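You operate a simulated robot arm through the tools that you are given. There is no shell and no other tool. Be economical: measure what you need, move in short steps, check, and stop when the job is done.

You run a simulated two-armed robot. Do the job below in one go: nothing can be reset, and whatever is moved stays where it is left.

Task
On the card bench, fold the green cloth in half, so that it is half as long.

Only the result counts: the job must be done as asked and must still hold three seconds after the hand-in. Knocking over, shifting, dropping, spilling or breaking anything else fails it. Flat cloth is picked up by pressing the open fingertips on it (5 to 10 N) and closing them slowly along it; thin cloth reads only 2 to 8 mm in the jaws.

Robot
Two 7-joint arms with two-finger parallel grippers on one trunk, on a base that drives. Base frame: it is fixed to the floor where the robot stands at the start and does not move with it; the origin is under the middle of the robot, x ahead of it, y to its left, z up. Readings come in mm, rad, newtons and seconds.
The left shoulder is at the start at [70, 163, 1170], the right one opposite. Places, roughly: card bench [600, -100, 900]. Payload 3.43 kg a hand.
The tool frame of a hand sits at the grasp point between the pads (the TCP): z along the fingers, y along the line on which they close. The tips reach 34 mm beyond it. Largest opening 128 mm; finger width 24, thickness 12; the body of the gripper, 48 by 130 mm, starts 96 mm behind the TCP.
Orientation is that of the tool frame in the base frame, as [roll, pitch, yaw] about the fixed x, y, z axes, in that order (R = Rz(yaw) Ry(pitch) Rx(roll)). With the fingers straight down and closing along the base's y, the tool's x points along the base's -x, its y along +y and its z along -z.

Tools
- The arms move only by the tool send_rows. It takes "left_series", "right_series" or both (then of equal length, played together; a hand with none holds still); each is a list of rows, each a list of 7 numbers: the shift along the tool's x, y, z in units of 30 mm (1.0 is 30 mm), then the turn, a rotation vector about the tool's x, y, z in units of 8 degrees (1.0 is 8 degrees), then the closure in counts, from 0 (fully open) to 255 (shut). In form: [[tx, ty, tz, rx, ry, rz, claw], ...]. A call has 1 to 8 rows; each row shifts and turns the commanded pose from where the row before left it, along the tool's axes as they then stand. A call with a number of a shift or a turn outside -1 to 1 is refused whole. Rows are played at 5 a second. More than 50 mm and 0.15 rad between two rows, or a gripper value outside its range, and nothing of the call is played. Where a pose cannot be reached the arm comes as near as it can. A force on the tool above 40 N (or 10 N above the force at the start of the call, whichever is more), or a blocked arm, ends the call early, and 0.2 s more pass. The fingers move at their own pace (about 153 mm/s each) and stop on an object; they squeeze with about 32 N. The grip force told is the motor's: it shows also when the fingers shut on nothing. Time passes only in rows, and 0.2 s behind the last, so rows that do not move let the fingers close. The reply holds the time, the measured pose of the TCP, the force on the tool along the base axes, the opening and the grip force, in the units named above and with some noise.
- Cameras (640 x 400 px; columns grow to the right, rows downward): "scene" is now at [128.4, 31.6, 1386.6]; the picture's right is [0.36, -0.93, -0.00], its down [-0.63, -0.25, -0.73] and it looks along [0.68, 0.27, -0.68] (base axes); focal length 215 px, centre (320, 200). "left" rides on the left gripper at [76, 11, -160] in its tool frame; the picture's right is [-0.15, 0.99, 0.00], its down [-0.88, -0.13, -0.46] and it looks along [-0.45, -0.07, 0.89] (tool axes); focal length 234 px, centre (320, 200). "right" rides on the right gripper at [76, -11, -160] in its tool frame; the picture's right is [0.15, 0.99, 0.00], its down [-0.88, 0.13, -0.46] and it looks along [-0.45, 0.07, 0.89] (tool axes); focal length 234 px, centre (320, 200). There is no depth. A picture from a camera that has moved, and an enlarged one, comes with that camera's place and axes in the base frame and with its lens.
- capture(camera): a new picture of that camera. It takes no simulated time.
- raise_lower(by): slides the trunk up (or, below 0, down) by that many mm; the arms and the scene camera ride with it, the base frame stays. It gives what a move gives, with no picture.
- steer(legs): drives the robot by 1 to 6 legs, each [ahead, left, turn to the left] in mm, mm and rad, along the robot's own axes; the way and the turn of a leg run together, so that a leg with both is an arc; at most 1500 mm and 3.142 rad a leg. The arms and the cameras ride along, it lands a little off, and it stops where it bumps. It gives what a move gives.
- head_to(pan, tilt): turns the head with the scene camera to pan (to the left, within 1.501 rad either way) and tilt (down, from -0.506 to 1.204), counted from straight ahead of the robot. It gives what a move gives.
- zoom(camera, box): a new picture of the part [left, top, right, bottom] of that camera's present view, enlarged. It takes no simulated time.
- finish_job(): hands the job in; it is judged then, once.

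Go step by step. Nothing tells you exact positions but the pictures and the camera data: compare them with the known pose of the tool, close in by small moves and look again before you grip or let go. The budget is 120 turns and 108 pictures, counting those below and the enlarged ones. Unless the task says otherwise, let go and move clear before handing in, and close with one line.

The tools are called after "Request:" as name(argument=value, ...) on one line, values as JSON. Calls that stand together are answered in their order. send_rows: Moves the arms, as the interface text tells. Its arguments: {"type":"object","properties":{"left_series":{"type":"array","items":{"type":"array","items":{"type":"number"}}},"right_series":{"type":"array","items":{"type":"array","items":{"type":"number"}}}},"required":[]} The other tools are called the same way: raise_lower (by) slides the trunk up or down; steer (legs) drives the base; head_to (pan, tilt) turns the head that bears the scene camera; capture (camera) takes a picture; zoom (camera, box) takes an enlarged picture of a part of a camera's view; finish_job () hands the job in.

At the start:

```text
t: 0.0
left_position: [491.4, 174.3, 1122.4]
left_tcp_rot: [-3.141, 0.0, -3.141]
left_ft_force: [1.0, 0.1, -1.0]
left_width: 128.1
left_finger_force: 0.0
right_position: [611.0, -304.9, 1015.4]
right_tcp_rot: [-3.141, 0.0, -3.141]
right_ft_force: [0.3, 0.0, -0.2]
right_width: 128.2
right_finger_force: 0.0
trunk travel left (down, up): [-650.0, 290.0]
robot x, y, heading: [-1.0, -0.6, 0.001]
head pan, tilt: [0.37, 0.745]
```

scene: 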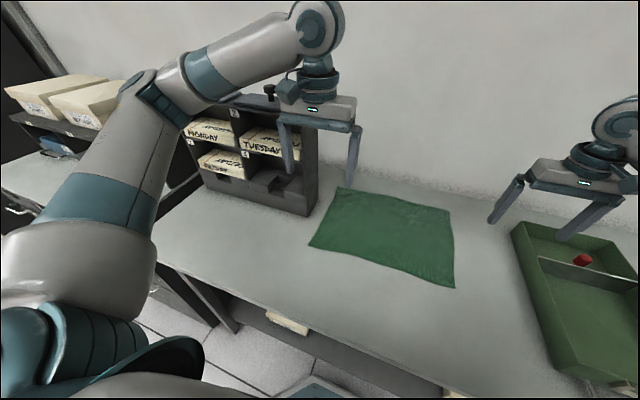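
right: 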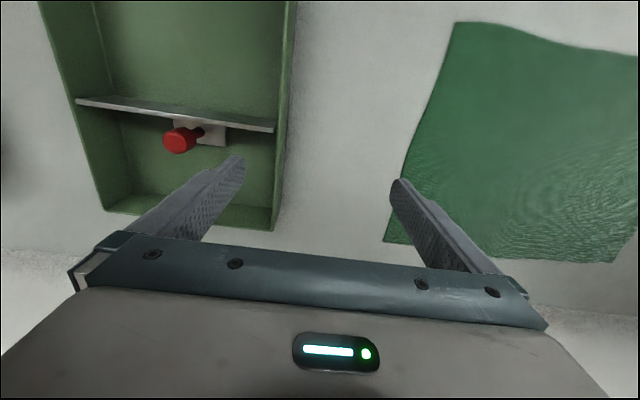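
left: 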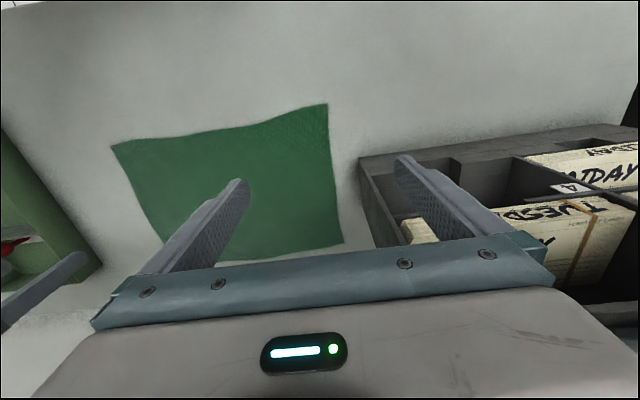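

The cloth lies roughly over x 470–800, y −215 to +200, so it is longest along y. The rack is at its left and the tray at its right. I'll look around before driving.

Request:
head_to(pan=-0.5, tilt=0.7)

Request:
capture(camera="scene")

Request:
head_to(pan=0.9, tilt=0.9)

Request:
capture(camera="scene")

```text
t: 1.2
left_position: [491.0, 175.3, 1122.4]
left_tcp_rot: [-3.141, 0.0, 3.141]
left_ft_force: [0.3, 0.1, 0.4]
left_width: 127.7
left_finger_force: 0.0
right_position: [611.9, -304.9, 1014.4]
right_tcp_rot: [-3.141, -0.001, -3.141]
right_ft_force: [-0.1, 0.5, 0.4]
right_width: 128.0
right_finger_force: 0.1
trunk travel left (down, up): [-650.0, 290.0]
robot x, y, heading: [-1.3, 2.0, 0.0]
head pan, tilt: [-0.499, 0.7]
```

```text
104 pictures are left
camera scene: at [125.6, -39.0, 1390.5], right [-0.48, -0.88, 0.0], down [-0.57, 0.31, -0.76], along [0.67, -0.37, -0.64], focal length 215 px, centre (320, 200)
```

scene: 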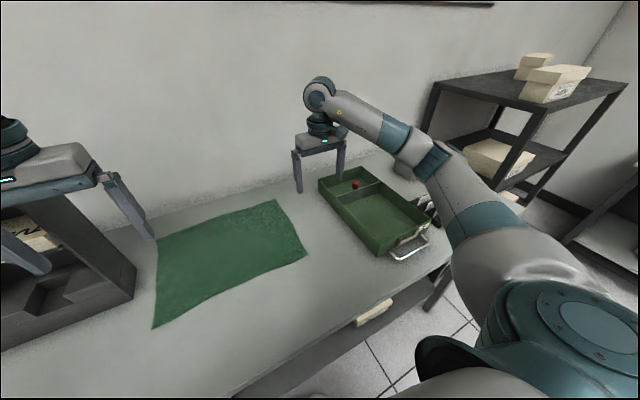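

```text
t: 2.7
left_position: [490.7, 175.1, 1123.4]
left_tcp_rot: [3.141, -0.001, 3.141]
left_ft_force: [0.0, -0.3, -1.6]
left_width: 128.1
left_finger_force: 0.1
right_position: [611.7, -304.5, 1015.1]
right_tcp_rot: [-3.141, -0.001, 3.141]
right_ft_force: [0.0, -0.2, -0.8]
right_width: 127.8
right_finger_force: 0.0
trunk travel left (down, up): [-650.0, 290.0]
robot x, y, heading: [0.4, 3.1, 0.004]
head pan, tilt: [0.901, 0.901]
```

```text
103 pictures are left
camera scene: at [97.9, 60.7, 1374.3], right [0.78, -0.62, 0.0], down [-0.49, -0.61, -0.62], along [0.39, 0.49, -0.78], focal length 215 px, centre (320, 200)
```

scene: 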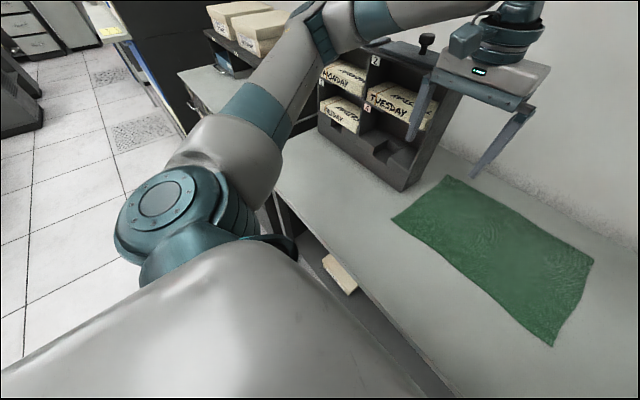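

The cloth corners are near (480,212), (795,207), (800,−205) and (495,−200), and the rack face is at y≈265. I'll stand turned 45° to the right so that both hands can take the right edge: left hand on the far corner, right hand on the near one.

Request:
steer(legs=[[-40, 0, 0], [0, 0, -0.785], [-71, 71, 0]])

Request:
head_to(pan=0.2, tilt=0.75)

Request:
capture(camera="scene")

Request:
capture(camera="left")

```text
t: 5.7
left_position: [441.7, -57.0, 1152.2]
left_tcp_rot: [3.125, 0.059, 2.574]
left_ft_force: [0.4, -0.2, -0.6]
left_width: 128.0
left_finger_force: 0.1
right_position: [290.9, -520.4, 1016.4]
right_tcp_rot: [3.124, 0.012, 2.583]
right_ft_force: [-1.1, 0.0, -0.2]
right_width: 127.9
right_finger_force: 0.1
trunk travel left (down, up): [-650.0, 290.0]
robot x, y, heading: [-47.5, 67.6, -0.565]
head pan, tilt: [0.901, 0.901]
stopped in leg 2: the robot was blocked; the commanded pose is now the measured one
```

```text
t: 6.8
left_position: [443.9, -58.2, 1151.5]
left_tcp_rot: [3.124, 0.056, 2.577]
left_ft_force: [-0.2, 0.5, -0.4]
left_width: 128.2
left_finger_force: 0.0
right_position: [292.6, -522.2, 1016.8]
right_tcp_rot: [3.121, 0.012, 2.581]
right_ft_force: [0.4, -0.9, -0.4]
right_width: 127.9
right_finger_force: 0.1
trunk travel left (down, up): [-650.0, 290.0]
robot x, y, heading: [-44.3, 67.8, -0.56]
head pan, tilt: [0.201, 0.75]
```

```text
102 pictures are left
camera scene: at [46.9, 2.6, 1388.4], right [-0.35, -0.94, -0.02], down [-0.62, 0.25, -0.74], along [0.7, -0.25, -0.67], focal length 215 px, centre (320, 200)
```

scene: 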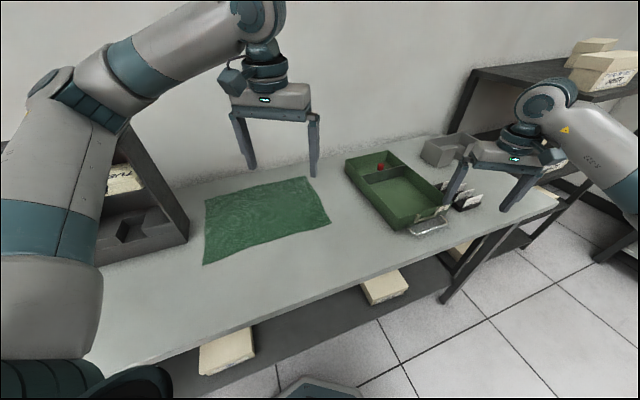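

```text
101 pictures are left
camera left: at [376.5, -5.5, 1306.1], right [0.65, 0.76, 0.03], down [0.65, -0.57, 0.5], along [0.39, -0.31, -0.86], focal length 234 px, centre (320, 200)
```

left: 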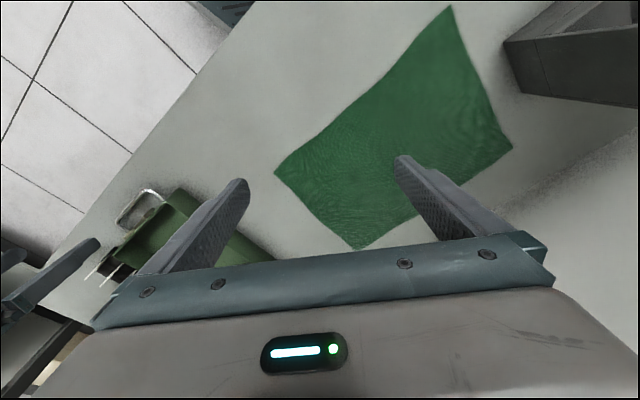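

The base touched the bench at heading −0.56, which is probably enough turn. I'll back off a few mm, shift slightly right and check that the arms are still sound.

Request:
steer(legs=[[-10, -6, 0], [25, -41, 0]])

Request:
capture(camera="scene")

```text
t: 8.1
left_position: [435.2, -82.1, 1155.4]
left_tcp_rot: [3.139, 0.071, 2.592]
left_ft_force: [0.3, 0.2, 1.0]
left_width: 128.0
left_finger_force: 0.1
right_position: [286.2, -551.3, 1024.9]
right_tcp_rot: [3.138, 0.018, 2.59]
right_ft_force: [-0.4, 0.3, 0.4]
right_width: 127.8
right_finger_force: 0.1
trunk travel left (down, up): [-650.0, 290.0]
robot x, y, heading: [-53.5, 24.5, -0.554]
head pan, tilt: [0.201, 0.75]
```

```text
100 pictures are left
camera scene: at [38.3, -23.3, 1389.3], right [-0.35, -0.94, 0.0], down [-0.63, 0.23, -0.75], along [0.7, -0.26, -0.67], focal length 215 px, centre (320, 200)
```

scene: 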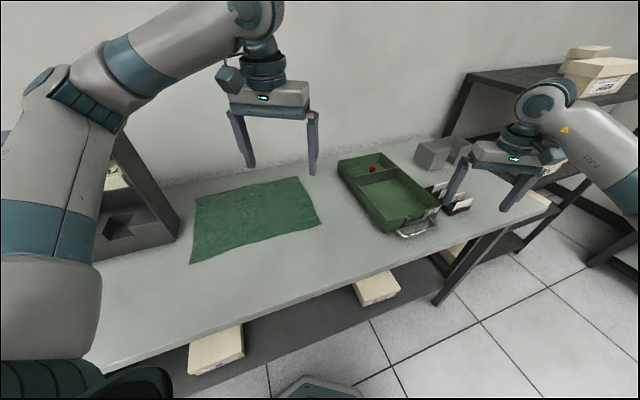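

Clear. Next I turn both hands so they close along base y, and take out the small tilt.

Request:
send_rows(left_series=[[0, 0, 0, 0, 0.51, 0, 0], [0, 0, 0, 0, 0, -1, 0], [0, 0, 0, 0, 0, -1, 0], [0, 0, 0, 0, 0, -1, 0], [0, 0, 0, 0, 0, -0.94, 0]], right_series=[[0, 0, 0, 0, 0.13, 0, 0], [0, 0, 0, 0, 0, -1, 0], [0, 0, 0, 0, 0, -1, 0], [0, 0, 0, 0, 0, -1, 0], [0, 0, 0, 0, 0, -0.95, 0]])

```text
t: 9.3
left_position: [440.4, -82.5, 1153.3]
left_tcp_rot: [3.14, -0.002, -3.136]
left_ft_force: [1.0, -0.2, 0.9]
left_width: 127.9
left_finger_force: 0.0
right_position: [291.3, -553.2, 1021.2]
right_tcp_rot: [3.136, -0.003, -3.138]
right_ft_force: [0.1, 0.0, 0.0]
right_width: 128.0
right_finger_force: 0.2
trunk travel left (down, up): [-650.0, 290.0]
robot x, y, heading: [-59.3, 22.2, -0.55]
head pan, tilt: [0.201, 0.75]
```

Request:
send_rows(left_series=[[-1, -0.4, 0.4, 0, 0, 0, 50], [-1, -0.4, 0.4, 0, 0, 0, 100], [-1, -0.4, 0.4, 0, 0, 0, 150], [-1, -0.4, 0.4, 0, 0, 0, 150], [-1, -0.4, 0.4, 0, 0, 0, 150], [-1, -0.4, 0.4, 0, 0, 0, 150], [-1, -0.4, 0.4, 0, 0, 0, 150], [-1, -0.4, 0.4, 0, 0, 0, 150]], right_series=[[-0.8, 1, 0, 0, 0, 0, 50], [-0.8, 1, 0, 0, 0, 0, 100], [-0.8, 1, 0, 0, 0, 0, 150], [-0.8, 1, 0, 0, 0, 0, 150], [-0.8, 1, 0, 0, 0, 0, 150], [-0.8, 1, 0, 0, 0, 0, 150], [-0.8, 1, 0, 0, 0, 0, 150], [-0.8, 1, 0, 0, 0, 0, 150]])

Request:
capture(camera="scene")

```text
t: 11.1
left_position: [694.2, -183.9, 1039.5]
left_tcp_rot: [3.133, -0.021, 3.139]
left_ft_force: [0.7, 0.3, -0.4]
left_width: 52.3
left_finger_force: 0.0
right_position: [495.0, -316.9, 1012.3]
right_tcp_rot: [3.131, -0.02, 3.141]
right_ft_force: [-0.3, -0.1, 0.6]
right_width: 52.8
right_finger_force: 0.1
trunk travel left (down, up): [-650.0, 290.0]
robot x, y, heading: [-61.9, 20.3, -0.552]
head pan, tilt: [0.201, 0.75]
```

```text
99 pictures are left
camera scene: at [63.2, -31.0, 1386.3], right [-0.35, -0.94, 0.0], down [-0.64, 0.24, -0.73], along [0.69, -0.25, -0.68], focal length 215 px, centre (320, 200)
```

scene: 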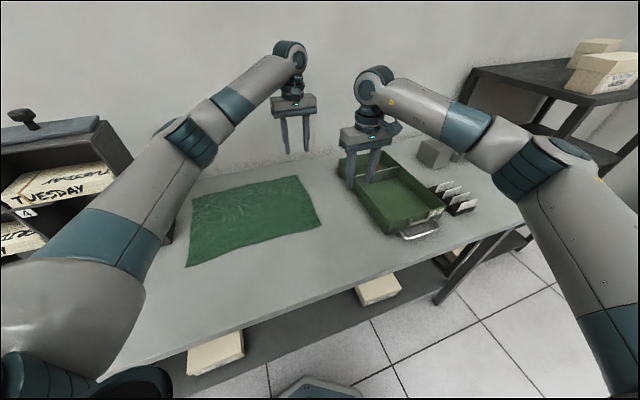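

Request:
send_rows(left_series=[[-0.9, 0, 0.5, 0, 0, 0, 150], [-0.9, 0, 0.7, 0, 0, 0, 150], [-0.9, 0, 0.7, 0, 0, 0, 150], [0, 0, 0.7, 0, 0, 0, 150], [0, 0, 0.7, 0, 0, 0, 150], [0, 0, 0, 0, 0, 0, 150]], right_series=[[-0.2, 1, 0, 0, 0, 0, 150], [-0.2, 1, 0.3, 0, 0, 0, 150], [-0.2, 1, 0.5, 0, 0, 0, 150], [0, 1, 0.7, 0, 0, 0, 150], [0, 0.6, 0.6, 0, 0, 0, 150], [0, 0, 0, 0, 0, 0, 150]])

Request:
capture(camera="left")

Request:
capture(camera="right")

Request:
capture(camera="scene")

```text
t: 12.5
left_position: [772.8, -188.8, 939.6]
left_tcp_rot: [3.132, -0.02, 3.139]
left_ft_force: [-0.4, -0.4, 0.7]
left_width: 52.6
left_finger_force: 0.1
right_position: [515.0, -179.5, 951.2]
right_tcp_rot: [3.131, -0.018, 3.14]
right_ft_force: [-0.3, 0.7, -0.5]
right_width: 52.7
right_finger_force: 0.0
trunk travel left (down, up): [-650.0, 290.0]
robot x, y, heading: [-58.3, 17.6, -0.556]
head pan, tilt: [0.201, 0.75]
```

```text
98 pictures are left
camera left: at [700.1, -177.8, 1099.9], right [0.15, 0.99, 0.01], down [0.89, -0.14, 0.44], along [0.43, -0.06, -0.9], focal length 234 px, centre (320, 200)
```

left: 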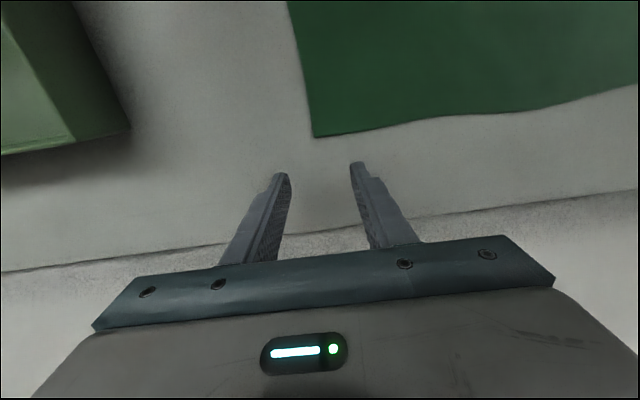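

```text
97 pictures are left
camera right: at [442.5, -193.2, 1113.4], right [-0.15, 0.99, 0.01], down [0.89, 0.13, 0.44], along [0.43, 0.08, -0.9], focal length 234 px, centre (320, 200)
```

right: 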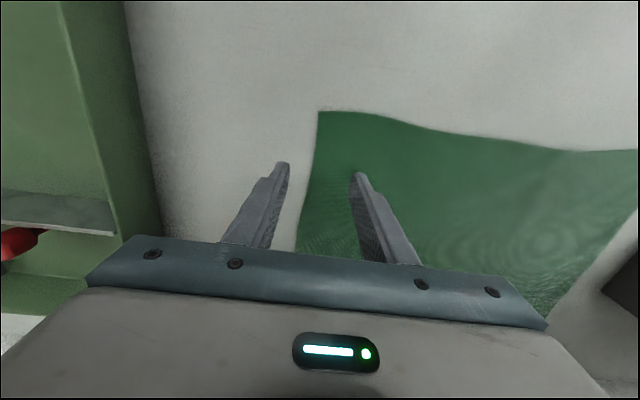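

```text
96 pictures are left
camera scene: at [62.6, -32.9, 1386.3], right [-0.35, -0.94, 0.0], down [-0.64, 0.24, -0.73], along [0.69, -0.25, -0.68], focal length 215 px, centre (320, 200)
```

scene: 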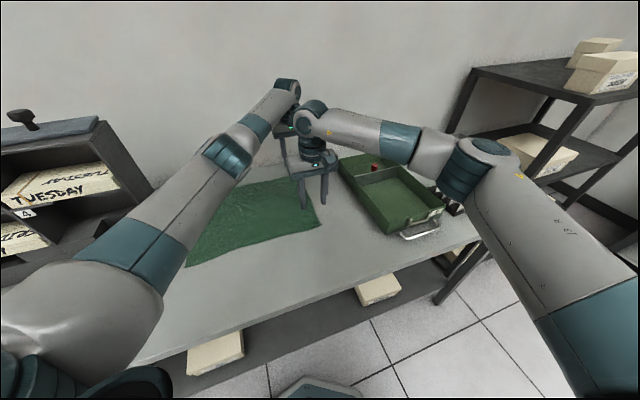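

By triangulating the hand and scene cameras, the bench top comes out near z≈860. That puts the right corners near (466,−187) and (747,−189). I move both hands above them with the outer finger just past the edge, then check again.

Request:
send_rows(left_series=[[0.7, 0.2, 0.3, 0.06, -0.14, 0, 175], [0.73, 0.26, 0.4, 0, 0, 0, 175], [0, 0, 0.3, 0, 0, 0, 175], [0, 0, 0, 0, 0, 0, 175]], right_series=[[0.5, 0.1, 0.4, 0.06, -0.14, 0, 175], [0.5, 0.1, 0.5, 0, 0, 0, 175], [0, 0, 0.5, 0, 0, 0, 175], [0, 0, 0, 0, 0, 0, 175]])

Request:
capture(camera="left")

Request:
capture(camera="right")

```text
t: 13.5
left_position: [728.4, -172.5, 916.4]
left_tcp_rot: [-3.14, 0.004, 3.14]
left_ft_force: [-0.5, 1.2, 11.5]
left_width: 40.9
left_finger_force: 0.4
right_position: [485.3, -173.3, 915.4]
right_tcp_rot: [3.137, 0.011, 3.139]
right_ft_force: [-1.5, -0.7, 15.8]
right_width: 40.1
right_finger_force: 0.0
trunk travel left (down, up): [-650.0, 290.0]
robot x, y, heading: [-53.9, 21.8, -0.556]
head pan, tilt: [0.201, 0.75]
stopped in row 4 (right hand): the force on the tool passed its limit (the readings are from after the stop); the commanded pose is now the measured one
```

```text
95 pictures are left
camera left: at [652.0, -160.4, 1074.1], right [0.15, 0.99, 0.0], down [0.88, -0.13, 0.46], along [0.45, -0.07, -0.89], focal length 234 px, centre (320, 200)
```

left: 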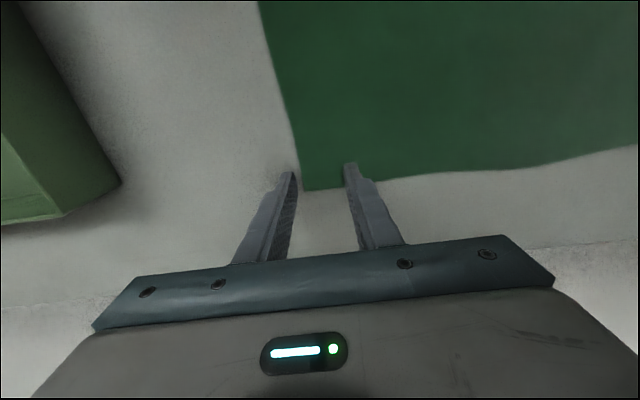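

```text
94 pictures are left
camera right: at [407.2, -185.2, 1075.0], right [-0.15, 0.99, 0.0], down [0.88, 0.13, 0.47], along [0.46, 0.07, -0.88], focal length 234 px, centre (320, 200)
```

right: 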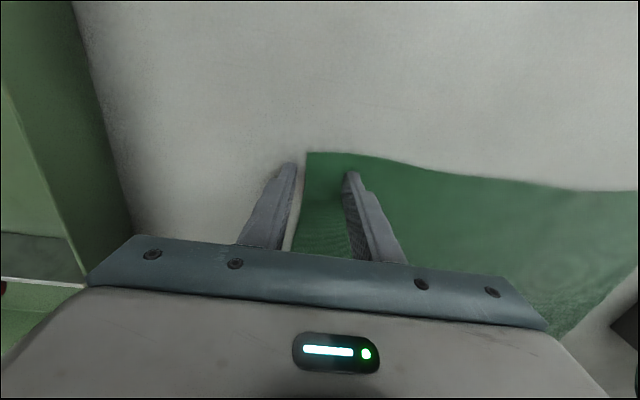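

Both fingertips already rest on the surface, so the bench top is at z≈881. Each outer finger sits just past the edge with the inner one on the cloth. I check the forces before closing.

Request:
send_rows(left_series=[[0, 0, 0, 0, 0, 0, 175]], right_series=[[0, 0, 0, 0, 0, 0, 175]])

```text
t: 13.9
left_position: [729.2, -172.4, 915.8]
left_tcp_rot: [-3.14, 0.005, 3.14]
left_ft_force: [3.4, -1.4, 15.2]
left_width: 40.2
left_finger_force: 0.0
right_position: [484.2, -172.6, 914.8]
right_tcp_rot: [3.139, 0.011, 3.14]
right_ft_force: [0.6, -0.8, 21.9]
right_width: 40.0
right_finger_force: 0.0
trunk travel left (down, up): [-650.0, 290.0]
robot x, y, heading: [-57.3, 17.4, -0.557]
head pan, tilt: [0.201, 0.75]
```

Request:
send_rows(left_series=[[0, 0, -0.03, 0, 0, 0, 175], [0, 0, 0, 0, 0, 0, 175]], right_series=[[0, 0, -0.06, 0, 0, 0, 175], [0, 0, 0, 0, 0, 0, 175]])

```text
t: 14.5
left_position: [728.8, -171.9, 914.9]
left_tcp_rot: [-3.14, 0.004, 3.14]
left_ft_force: [3.4, -0.6, 19.6]
left_width: 39.6
left_finger_force: 0.0
right_position: [483.8, -174.5, 916.0]
right_tcp_rot: [3.138, 0.01, 3.139]
right_ft_force: [2.2, 0.0, 14.7]
right_width: 40.6
right_finger_force: 0.3
trunk travel left (down, up): [-650.0, 290.0]
robot x, y, heading: [-57.8, 20.9, -0.553]
head pan, tilt: [0.201, 0.75]
```

Request:
send_rows(left_series=[[0, 0, -0.07, 0, 0, 0, 175], [0, 0, 0, 0, 0, 0, 175]], right_series=[[0, 0, -0.04, 0, 0, 0, 175], [0, 0, 0, 0, 0, 0, 175]])

```text
t: 15.1
left_position: [727.5, -172.5, 915.6]
left_tcp_rot: [3.141, 0.0, 3.14]
left_ft_force: [1.6, -0.8, 11.4]
left_width: 40.0
left_finger_force: 0.1
right_position: [484.8, -172.9, 914.9]
right_tcp_rot: [3.138, 0.01, 3.139]
right_ft_force: [-0.8, 0.7, 7.5]
right_width: 40.7
right_finger_force: 0.2
trunk travel left (down, up): [-650.0, 290.0]
robot x, y, heading: [-56.3, 24.7, -0.548]
head pan, tilt: [0.201, 0.75]
```

Forces are now about right, so I close slowly.

Request:
send_rows(left_series=[[0, 0, -0.03, 0, 0, 0, 185], [0, 0, 0, 0, 0, 0, 195], [0, 0, 0, 0, 0, 0, 205], [0, 0, 0, 0, 0, 0, 215], [0, 0, 0, 0, 0, 0, 225], [0, 0, 0, 0, 0, 0, 235], [0, 0, 0, 0, 0, 0, 245], [0, 0, 0, 0, 0, 0, 255]], right_series=[[0, 0, 0, 0, 0, 0, 185], [0, 0, 0, 0, 0, 0, 195], [0, 0, 0, 0, 0, 0, 205], [0, 0, 0, 0, 0, 0, 215], [0, 0, 0, 0, 0, 0, 225], [0, 0, 0, 0, 0, 0, 235], [0, 0, 0, 0, 0, 0, 245], [0, 0, 0, 0, 0, 0, 255]])

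Request:
capture(camera="left")

Request:
capture(camera="right")

```text
t: 16.9
left_position: [729.6, -171.7, 915.4]
left_tcp_rot: [3.141, 0.0, 3.139]
left_ft_force: [-0.2, 0.1, 1.2]
left_width: 2.4
left_finger_force: 31.8
right_position: [485.5, -174.8, 915.2]
right_tcp_rot: [3.139, 0.007, 3.139]
right_ft_force: [0.3, 0.6, 6.1]
right_width: 2.4
right_finger_force: 32.1
trunk travel left (down, up): [-650.0, 290.0]
robot x, y, heading: [-54.9, 20.6, -0.551]
head pan, tilt: [0.201, 0.75]
```

```text
93 pictures are left
camera left: at [653.5, -160.7, 1074.7], right [0.15, 0.99, 0.0], down [0.88, -0.13, 0.46], along [0.45, -0.07, -0.89], focal length 234 px, centre (320, 200)
```

left: 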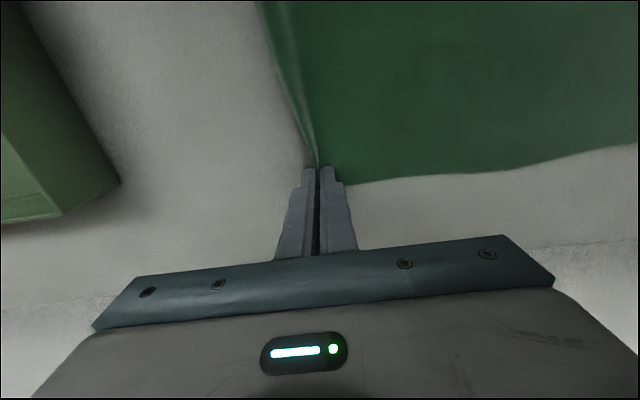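

```text
92 pictures are left
camera right: at [408.5, -185.8, 1075.4], right [-0.15, 0.99, 0.0], down [0.88, 0.13, 0.46], along [0.46, 0.07, -0.89], focal length 234 px, centre (320, 200)
```

right: 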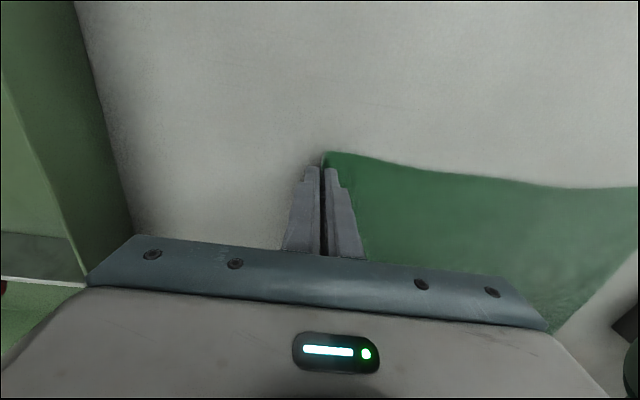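

Both hands hold the edge (2.4 mm). I lift it in a low arc and look.

Request:
send_rows(left_series=[[0, 0.2, -0.7, 0, 0, 0, 255], [0, 0.3, -0.7, 0, 0, 0, 255], [0, 0.4, -0.7, 0, 0, 0, 255], [0, 0.4, -0.7, 0, 0, 0, 255], [0, 0.5, -0.7, 0, 0, 0, 255], [0, 0.5, -0.7, 0, 0, 0, 255]], right_series=[[0, 0.2, -0.7, 0, 0, 0, 255], [0, 0.3, -0.7, 0, 0, 0, 255], [0, 0.4, -0.7, 0, 0, 0, 255], [0, 0.4, -0.7, 0, 0, 0, 255], [0, 0.5, -0.7, 0, 0, 0, 255], [0, 0.5, -0.7, 0, 0, 0, 255]])

Request:
capture(camera="scene")

Request:
capture(camera="right")

```text
t: 18.3
left_position: [727.5, -101.7, 1042.4]
left_tcp_rot: [-3.14, 0.0, 3.139]
left_ft_force: [-0.8, -0.1, -0.8]
left_width: 2.6
left_finger_force: 32.2
right_position: [483.6, -102.1, 1040.4]
right_tcp_rot: [3.14, 0.006, 3.14]
right_ft_force: [-0.9, 0.5, 0.4]
right_width: 2.5
right_finger_force: 31.6
trunk travel left (down, up): [-650.0, 290.0]
robot x, y, heading: [-60.6, 20.6, -0.558]
head pan, tilt: [0.201, 0.75]
```

```text
91 pictures are left
camera scene: at [62.5, -31.1, 1386.3], right [-0.35, -0.94, 0.0], down [-0.64, 0.24, -0.73], along [0.69, -0.25, -0.68], focal length 215 px, centre (320, 200)
```

scene: 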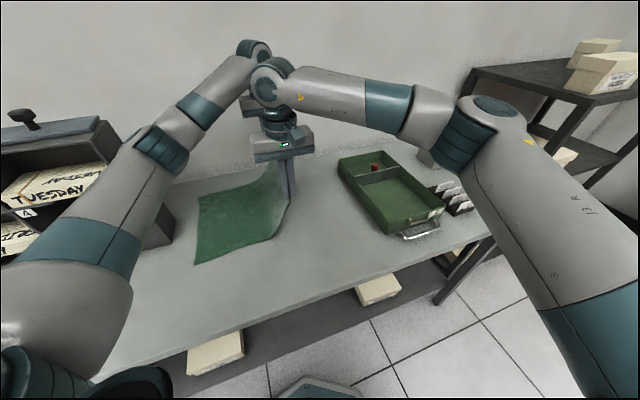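

```text
90 pictures are left
camera right: at [407.1, -114.3, 1201.7], right [-0.14, 0.99, 0.0], down [0.88, 0.13, 0.46], along [0.46, 0.07, -0.89], focal length 234 px, centre (320, 200)
```

right: 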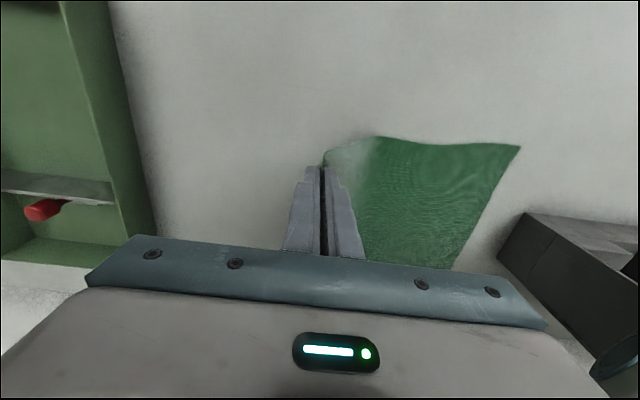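

The fold is going well, and the left edge of the cloth lies at y≈174. I tilt both hands 32° (clear of the rack), then drive about 200 mm toward +y carrying the edge.

Request:
send_rows(left_series=[[0, 0, 0, -1, 0, 0, 255], [0, 0, 0, -1, 0, 0, 255], [0, 0, 0, -1, 0, 0, 255], [0, 0, 0, -1, 0, 0, 255]], right_series=[[0, 0, 0, -1, 0, 0, 255], [0, 0, 0, -1, 0, 0, 255], [0, 0, 0, -1, 0, 0, 255], [0, 0, 0, -1, 0, 0, 255]])

Request:
capture(camera="scene")

```text
t: 19.3
left_position: [729.3, -106.0, 1041.9]
left_tcp_rot: [2.581, 0.002, 3.139]
left_ft_force: [0.1, -0.9, 0.0]
left_width: 2.4
left_finger_force: 31.8
right_position: [485.2, -107.6, 1041.2]
right_tcp_rot: [2.575, 0.009, 3.141]
right_ft_force: [-0.8, 0.2, -0.4]
right_width: 2.4
right_finger_force: 32.0
trunk travel left (down, up): [-650.0, 290.0]
robot x, y, heading: [-57.1, 19.1, -0.554]
head pan, tilt: [0.201, 0.75]
```

```text
89 pictures are left
camera scene: at [62.7, -36.0, 1386.2], right [-0.35, -0.94, 0.0], down [-0.64, 0.24, -0.73], along [0.69, -0.25, -0.68], focal length 215 px, centre (320, 200)
```

scene: 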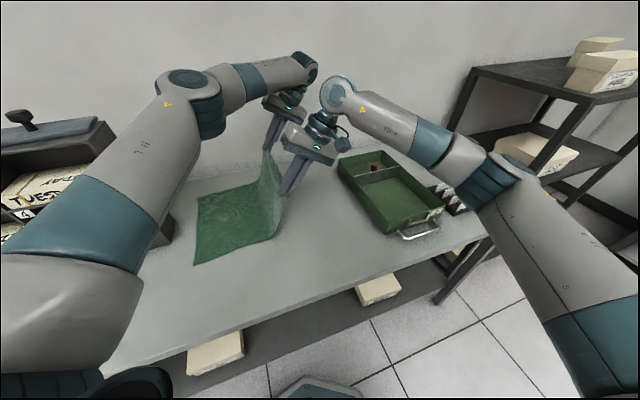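

Request:
steer(legs=[[-53, 85, 0]])

Request:
capture(camera="scene")

```text
t: 20.5
left_position: [728.2, -4.9, 1039.8]
left_tcp_rot: [2.583, 0.0, 3.141]
left_ft_force: [0.4, -0.3, -0.2]
left_width: 2.2
left_finger_force: 32.1
right_position: [483.4, -7.0, 1041.7]
right_tcp_rot: [2.58, 0.007, -3.141]
right_ft_force: [0.6, -0.7, -0.1]
right_width: 2.6
right_finger_force: 31.6
trunk travel left (down, up): [-650.0, 290.0]
robot x, y, heading: [-58.8, 118.7, -0.552]
head pan, tilt: [0.201, 0.75]
```

```text
88 pictures are left
camera scene: at [61.2, 64.9, 1386.2], right [-0.34, -0.94, 0.0], down [-0.64, 0.24, -0.73], along [0.69, -0.25, -0.68], focal length 215 px, centre (320, 200)
```

scene: 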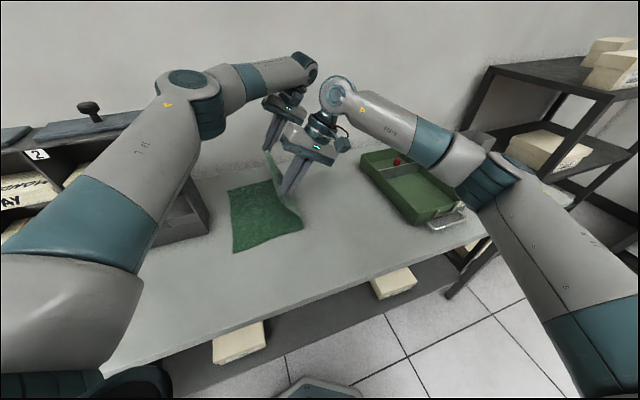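

Request:
steer(legs=[[-53, 85, 0]])

Request:
capture(camera="scene")

Request:
capture(camera="right")

Request:
capture(camera="left")

```text
t: 21.6
left_position: [723.1, 100.4, 1047.6]
left_tcp_rot: [2.584, 0.009, -3.135]
left_ft_force: [-0.6, -0.4, -1.0]
left_width: 2.5
left_finger_force: 32.4
right_position: [478.7, 97.2, 1044.1]
right_tcp_rot: [2.579, 0.012, -3.135]
right_ft_force: [0.2, -0.3, -0.2]
right_width: 2.3
right_finger_force: 32.1
trunk travel left (down, up): [-650.0, 290.0]
robot x, y, heading: [-61.3, 223.2, -0.547]
head pan, tilt: [0.201, 0.75]
```

```text
87 pictures are left
camera scene: at [54.4, 165.1, 1387.3], right [-0.34, -0.94, 0.0], down [-0.64, 0.23, -0.73], along [0.69, -0.25, -0.68], focal length 215 px, centre (320, 200)
```

scene: 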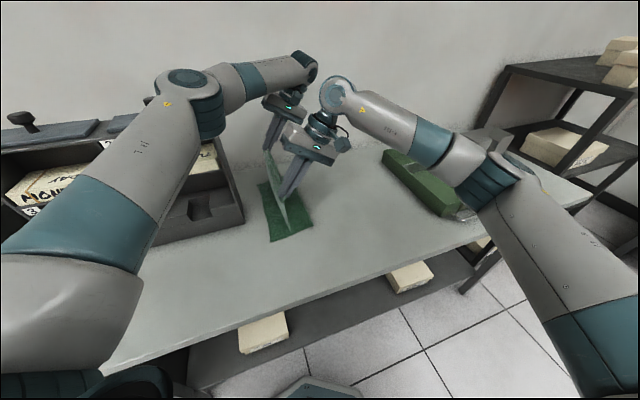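

```text
86 pictures are left
camera right: at [402.9, 1.3, 1173.3], right [-0.16, 0.84, 0.53], down [0.88, -0.13, 0.47], along [0.46, 0.54, -0.71], focal length 234 px, centre (320, 200)
```

right: 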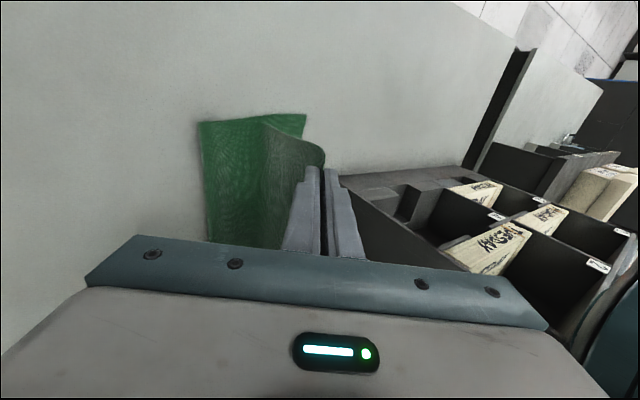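

```text
85 pictures are left
camera left: at [647.0, 24.5, 1187.4], right [0.14, 0.84, 0.52], down [0.88, -0.35, 0.32], along [0.45, 0.42, -0.79], focal length 234 px, centre (320, 200)
```

left: 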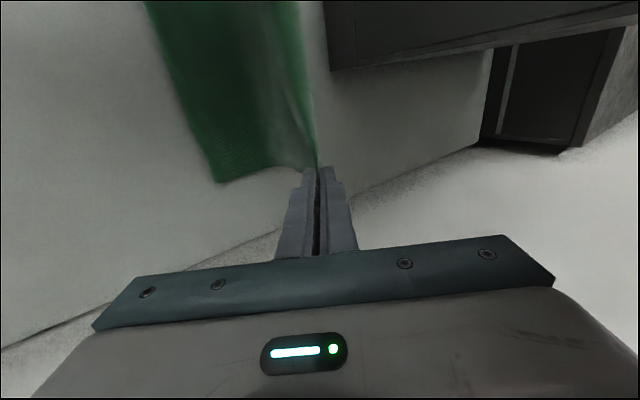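

The edge is over the far half and the lower half hasn't moved (near-left corner ≈ (452,173)). I zoom in to see how the edge sits in the fingers.

Request:
zoom(camera="right", box=[180, 90, 400, 260])

Request:
zoom(camera="scene", box=[220, 80, 360, 260])

Request:
zoom(camera="left", box=[130, 0, 400, 260])

```text
2.35 times, centred on (290, 175) of right
camera zoom: at [402.9, 1.3, 1173.3], right [-0.16, 0.84, 0.53], down [0.88, -0.13, 0.47], along [0.46, 0.54, -0.71], focal length 551 px, centre (391, 259)
```

zoom: 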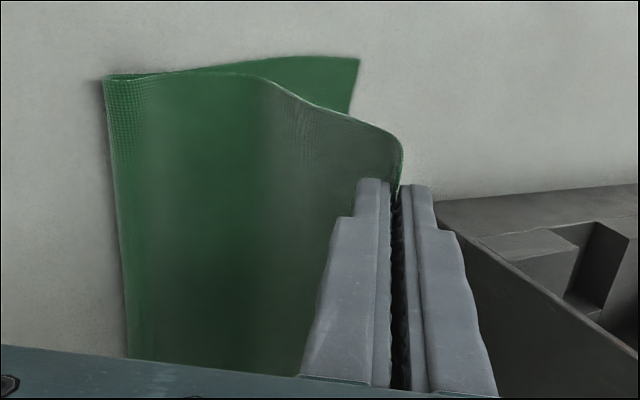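

```text
2.22 times, centred on (290, 170) of scene
camera zoom: at [54.4, 165.1, 1387.3], right [-0.34, -0.94, 0.0], down [-0.64, 0.23, -0.73], along [0.69, -0.25, -0.68], focal length 478 px, centre (387, 267)
```

zoom: 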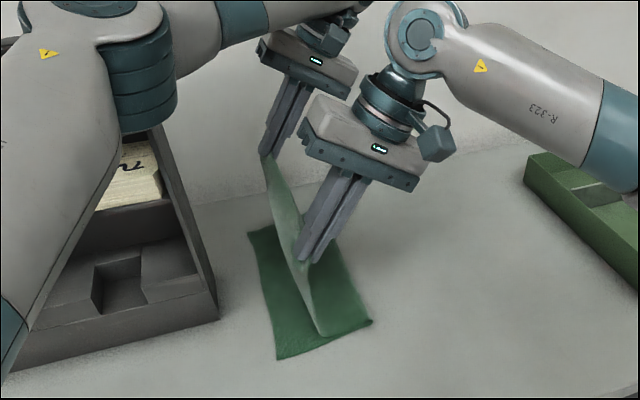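

```text
1.54 times, centred on (265, 130) of left
camera zoom: at [647.0, 24.5, 1187.4], right [0.14, 0.84, 0.52], down [0.88, -0.35, 0.32], along [0.45, 0.42, -0.79], focal length 360 px, centre (405, 308)
```

zoom: 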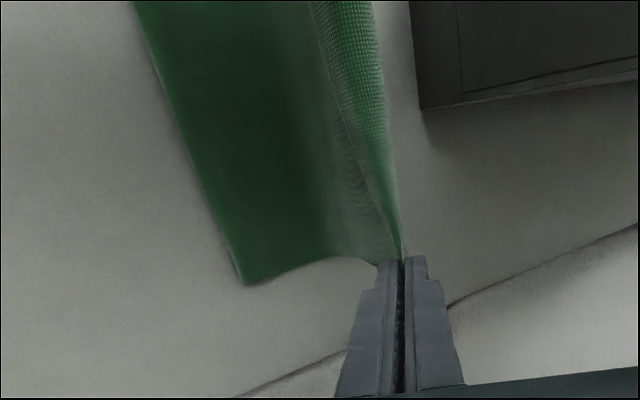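

I lower the edge toward the left side, keeping about 15 mm above the bench.

Request:
send_rows(left_series=[[-0.04, -0.15, 0.68, 0, 0, 0, 255], [-0.04, -0.15, 0.68, 0, 0, 0, 255], [-0.04, -0.15, 0.68, 0, 0, 0, 255], [-0.04, -0.15, 0.68, 0, 0, 0, 255], [-0.04, -0.15, 0.68, 0, 0, 0, 255]], right_series=[[-0.04, -0.15, 0.68, 0, 0, 0, 255], [-0.04, -0.15, 0.68, 0, 0, 0, 255], [-0.04, -0.15, 0.68, 0, 0, 0, 255], [-0.04, -0.15, 0.68, 0, 0, 0, 255], [-0.04, -0.15, 0.68, 0, 0, 0, 255]])

Request:
zoom(camera="scene", box=[220, 80, 360, 260])

Request:
capture(camera="right")

Request:
capture(camera="left")

```text
t: 22.8
left_position: [729.4, 80.3, 1073.7]
left_tcp_rot: [2.647, 0.147, 3.108]
left_ft_force: [-34.3, 2.7, -14.4]
left_width: 2.4
left_finger_force: 32.5
right_position: [479.8, 100.0, 969.5]
right_tcp_rot: [2.567, 0.053, 3.101]
right_ft_force: [33.3, -3.6, 15.3]
right_width: 2.2
right_finger_force: 31.6
trunk travel left (down, up): [-650.0, 290.0]
robot x, y, heading: [-52.9, 210.2, -0.579]
head pan, tilt: [0.201, 0.75]
stopped in row 5 (left hand): the force on the tool passed its limit (the readings are from after the stop); the commanded pose is now the measured one
```

```text
2.22 times, centred on (290, 170) of scene
camera zoom: at [34.1, 149.8, 1389.4], right [-0.37, -0.93, -0.01], down [-0.62, 0.26, -0.75], along [0.7, -0.27, -0.67], focal length 478 px, centre (387, 267)
```

zoom: 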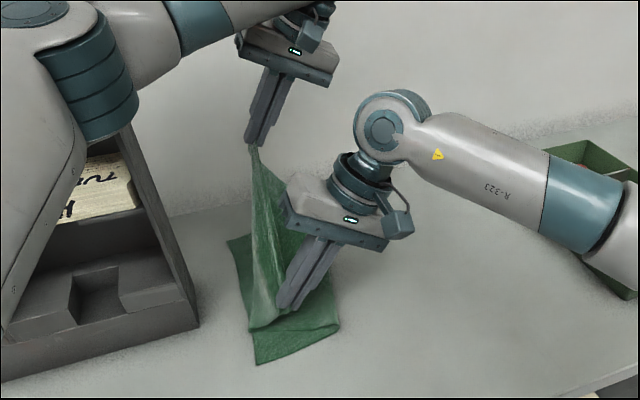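

```text
80 pictures are left
camera right: at [393.6, 6.8, 1094.5], right [-0.14, 0.84, 0.53], down [0.85, -0.17, 0.5], along [0.51, 0.52, -0.69], focal length 234 px, centre (320, 200)
```

right: 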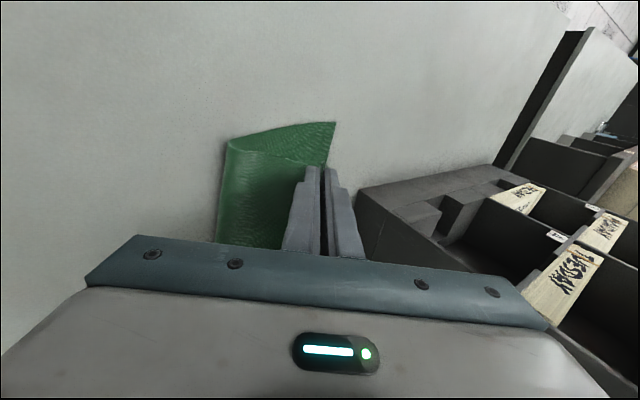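

```text
79 pictures are left
camera left: at [631.2, 17.5, 1207.0], right [0.11, 0.87, 0.48], down [0.81, -0.36, 0.47], along [0.58, 0.34, -0.74], focal length 234 px, centre (320, 200)
```

left: 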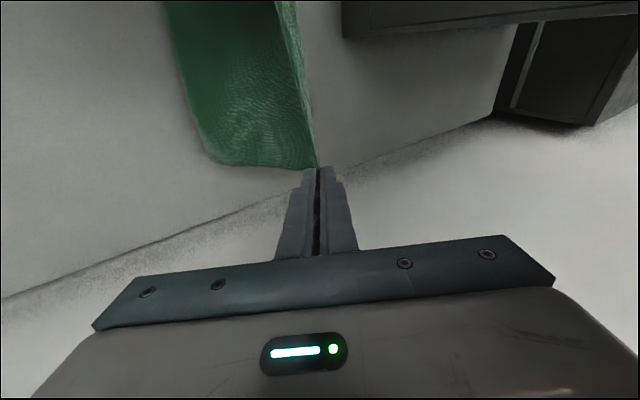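

The left arm bumped something on the way down, probably the rack. I check the wide view before relieving it.

Request:
capture(camera="scene")

Request:
head_to(pan=0.7, tilt=0.7)

Request:
capture(camera="scene")

```text
78 pictures are left
camera scene: at [34.1, 149.8, 1389.4], right [-0.37, -0.93, -0.01], down [-0.62, 0.26, -0.75], along [0.7, -0.27, -0.67], focal length 215 px, centre (320, 200)
```

scene: 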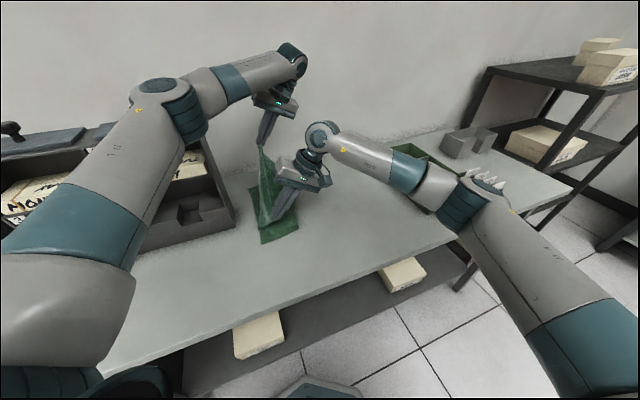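

```text
t: 23.7
left_position: [730.7, 80.2, 1074.7]
left_tcp_rot: [2.649, 0.148, 3.113]
left_ft_force: [-40.0, 3.1, -17.8]
left_width: 2.4
left_finger_force: 32.3
right_position: [477.4, 100.0, 967.7]
right_tcp_rot: [2.569, 0.048, 3.104]
right_ft_force: [39.5, -2.3, 17.3]
right_width: 2.6
right_finger_force: 32.0
trunk travel left (down, up): [-650.0, 290.0]
robot x, y, heading: [-51.7, 210.7, -0.576]
head pan, tilt: [0.7, 0.7]
```

```text
77 pictures are left
camera scene: at [41.2, 189.3, 1394.2], right [0.12, -0.99, 0.0], down [-0.62, -0.07, -0.78], along [0.78, 0.1, -0.62], focal length 215 px, centre (320, 200)
```

scene: 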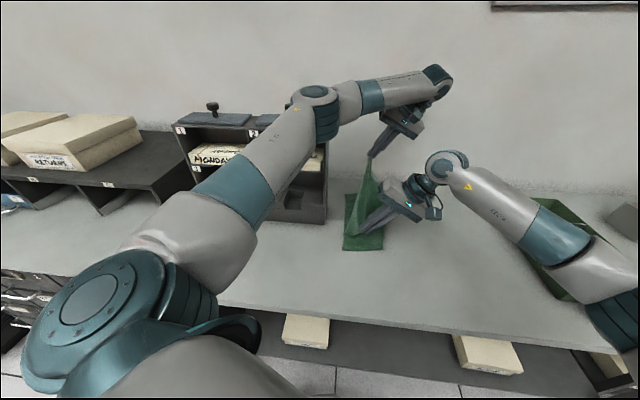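

The left elbow is touching the rack, and the cloth is taut between the hands. I relieve the tension with the right hand, then back away toward −y to free the elbow.

Request:
send_rows(left_series=[[0, 0, 0, 0, 0, 0, 255], [0, 0, 0, 0, 0, 0, 255], [0, 0, 0, 0, 0, 0, 255]], right_series=[[-0.35, 0.18, -0.28, 0, 0, 0, 255], [-0.35, 0.18, -0.28, 0, 0, 0, 255], [-0.2, 0.18, -0.28, 0, 0, 0, 255]])

Request:
steer(legs=[[52, -85, 0]])

Request:
capture(camera="scene")

```text
t: 24.5
left_position: [733.3, 80.3, 1074.4]
left_tcp_rot: [2.65, 0.158, 3.114]
left_ft_force: [-0.1, 0.3, -0.8]
left_width: 2.4
left_finger_force: 32.2
right_position: [499.2, 100.0, 996.9]
right_tcp_rot: [2.571, 0.039, 3.112]
right_ft_force: [-0.3, 0.6, -1.0]
right_width: 2.4
right_finger_force: 31.8
trunk travel left (down, up): [-650.0, 290.0]
robot x, y, heading: [-51.6, 212.3, -0.577]
head pan, tilt: [0.7, 0.7]
```

```text
t: 25.7
left_position: [752.1, 95.4, 1080.4]
left_tcp_rot: [2.669, 0.157, -3.082]
left_ft_force: [-0.4, 1.0, 0.1]
left_width: 2.5
left_finger_force: 31.4
right_position: [516.1, 90.9, 998.9]
right_tcp_rot: [2.587, 0.039, -3.092]
right_ft_force: [-0.4, -0.8, 0.3]
right_width: 2.4
right_finger_force: 31.8
trunk travel left (down, up): [-650.0, 290.0]
robot x, y, heading: [-47.2, 143.3, -0.499]
head pan, tilt: [0.7, 0.7]
```

```text
76 pictures are left
camera scene: at [52.5, 148.9, 1394.8], right [0.2, -0.98, 0.01], down [-0.61, -0.14, -0.78], along [0.76, 0.15, -0.63], focal length 215 px, centre (320, 200)
```

scene: 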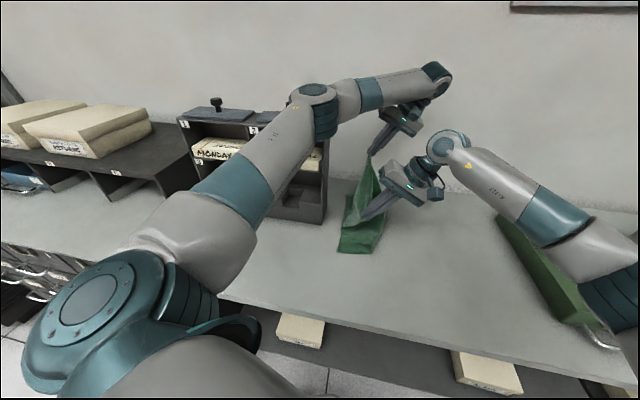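

The robot moved but pivoted, so something still holds it. I look at the right side too.

Request:
head_to(pan=-0.2, tilt=0.8)

Request:
capture(camera="scene")

```text
t: 26.9
left_position: [757.3, 93.6, 1082.4]
left_tcp_rot: [2.673, 0.162, -3.076]
left_ft_force: [0.1, -0.1, 0.3]
left_width: 2.4
left_finger_force: 32.5
right_position: [519.5, 87.7, 995.4]
right_tcp_rot: [2.583, 0.036, -3.092]
right_ft_force: [0.8, -1.3, -0.7]
right_width: 2.6
right_finger_force: 32.0
trunk travel left (down, up): [-650.0, 290.0]
robot x, y, heading: [-46.0, 141.3, -0.496]
head pan, tilt: [-0.201, 0.799]
```

```text
75 pictures are left
camera scene: at [36.6, 76.0, 1384.5], right [-0.64, -0.77, -0.01], down [-0.54, 0.46, -0.71], along [0.55, -0.45, -0.7], focal length 215 px, centre (320, 200)
```

scene: 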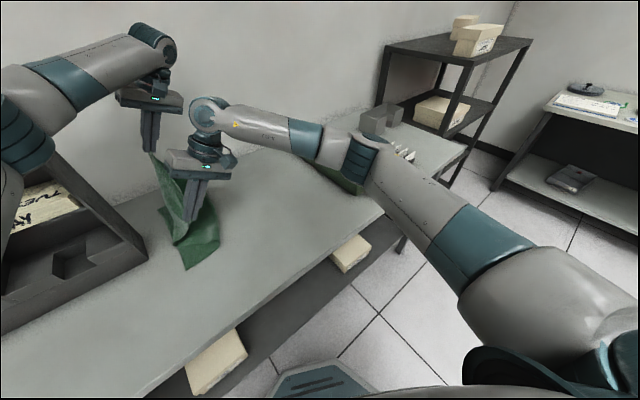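

The cloth's lower layer is unmoved. I swing both hands back toward −y with the arms to pull the left elbow off the rack, and level them.

Request:
send_rows(left_series=[[0, -0.53, -0.27, 0, 0.2, 0, 255], [0, -0.53, -0.27, 0, 0.2, 0, 255], [0, -0.53, -0.27, 0, 0.2, 0, 255], [0, -0.53, -0.27, 0, 0.2, 0, 255], [0, -0.53, -0.27, 0, 0.2, 0, 255]], right_series=[[0, -0.24, -0.74, 0, 0, 0, 255], [0, -0.24, -0.74, 0, 0, 0, 255], [0, -0.24, -0.74, 0, 0, 0, 255], [0, -0.24, -0.74, 0, 0, 0, 255], [0, -0.24, -0.74, 0, 0, 0, 255]])

Request:
head_to(pan=0.5, tilt=0.7)

Request:
capture(camera="scene")

```text
t: 28.1
left_position: [752.0, 7.1, 1061.6]
left_tcp_rot: [2.662, 0.012, -3.018]
left_ft_force: [0.8, -0.3, 0.0]
left_width: 2.4
left_finger_force: 32.2
left hand out of reach, approached as far as the arm can: row 4, 5
right_position: [538.3, -8.6, 1056.6]
right_tcp_rot: [2.575, 0.016, -3.094]
right_ft_force: [0.9, -0.8, 1.3]
right_width: 2.3
right_finger_force: 31.7
trunk travel left (down, up): [-650.0, 290.0]
robot x, y, heading: [-48.1, 144.2, -0.496]
head pan, tilt: [-0.201, 0.799]
```

```text
t: 29.1
left_position: [752.3, 7.1, 1062.0]
left_tcp_rot: [2.665, 0.012, -3.021]
left_ft_force: [0.0, 1.0, -0.3]
left_width: 2.3
left_finger_force: 32.3
right_position: [538.4, -8.3, 1055.0]
right_tcp_rot: [2.576, 0.018, -3.092]
right_ft_force: [0.2, 0.2, 0.0]
right_width: 2.4
right_finger_force: 32.5
trunk travel left (down, up): [-650.0, 290.0]
robot x, y, heading: [-44.7, 141.2, -0.5]
head pan, tilt: [0.499, 0.7]
```

```text
74 pictures are left
camera scene: at [83.3, 120.1, 1390.4], right [0.0, -1.0, 0.0], down [-0.64, 0.0, -0.76], along [0.76, 0.0, -0.64], focal length 215 px, centre (320, 200)
```

scene: 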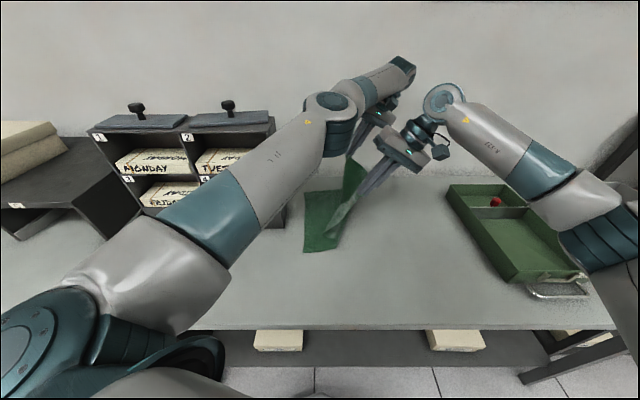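

Free now, and both rack and tray look undisturbed. I'll raise the trunk in stages, lowering the hands between, so the left elbow will pass well above the rack.

Request:
raise_lower(by=80)

Request:
send_rows(left_series=[[0.15, -0.35, 0.57, 0, -0.15, 0.24, 255], [0.15, -0.35, 0.57, 0, -0.15, 0.24, 255], [0.15, -0.35, 0.57, 0, -0.15, 0.24, 255], [0.15, -0.35, 0.57, 0, 0, 0, 255], [0.15, -0.35, 0.57, 0, 0, 0, 255]], right_series=[[0.35, -0.35, 0.57, 0, -0.1, 0.15, 255], [0.35, -0.35, 0.57, 0, -0.1, 0.15, 255], [0.35, -0.35, 0.57, 0, 0, 0, 255], [0.35, -0.35, 0.57, 0, 0, 0, 255], [0.35, -0.35, 0.57, 0, 0, 0, 255]])

Request:
capture(camera="scene")

```text
t: 30.3
left_position: [751.1, 5.8, 1141.7]
left_tcp_rot: [2.665, 0.014, -3.02]
left_ft_force: [-0.3, -0.2, -1.3]
left_width: 2.1
left_finger_force: 31.8
right_position: [538.8, -8.3, 1134.1]
right_tcp_rot: [2.576, 0.015, -3.093]
right_ft_force: [-1.3, -0.1, -0.3]
right_width: 2.2
right_finger_force: 32.4
trunk travel left (down, up): [-730.0, 210.0]
robot x, y, heading: [-43.4, 144.7, -0.498]
head pan, tilt: [0.499, 0.7]
```

```text
t: 31.5
left_position: [732.4, -3.8, 1042.7]
left_tcp_rot: [2.665, 0.022, -3.137]
left_ft_force: [0.2, 0.3, -0.5]
left_width: 2.5
left_finger_force: 31.9
right_position: [488.6, -7.4, 1034.2]
right_tcp_rot: [2.576, 0.017, 3.14]
right_ft_force: [0.9, 0.7, -0.1]
right_width: 2.5
right_finger_force: 31.5
trunk travel left (down, up): [-730.0, 210.0]
robot x, y, heading: [-43.1, 141.9, -0.5]
head pan, tilt: [0.499, 0.7]
```

```text
73 pictures are left
camera scene: at [83.5, 119.6, 1470.5], right [0.0, -1.0, 0.0], down [-0.64, 0.0, -0.76], along [0.76, 0.0, -0.64], focal length 215 px, centre (320, 200)
```

scene: 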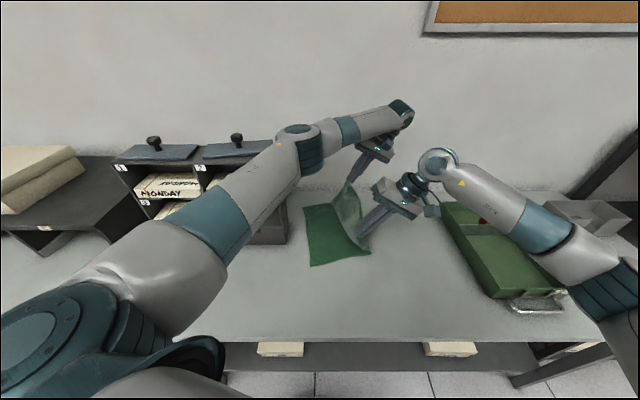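

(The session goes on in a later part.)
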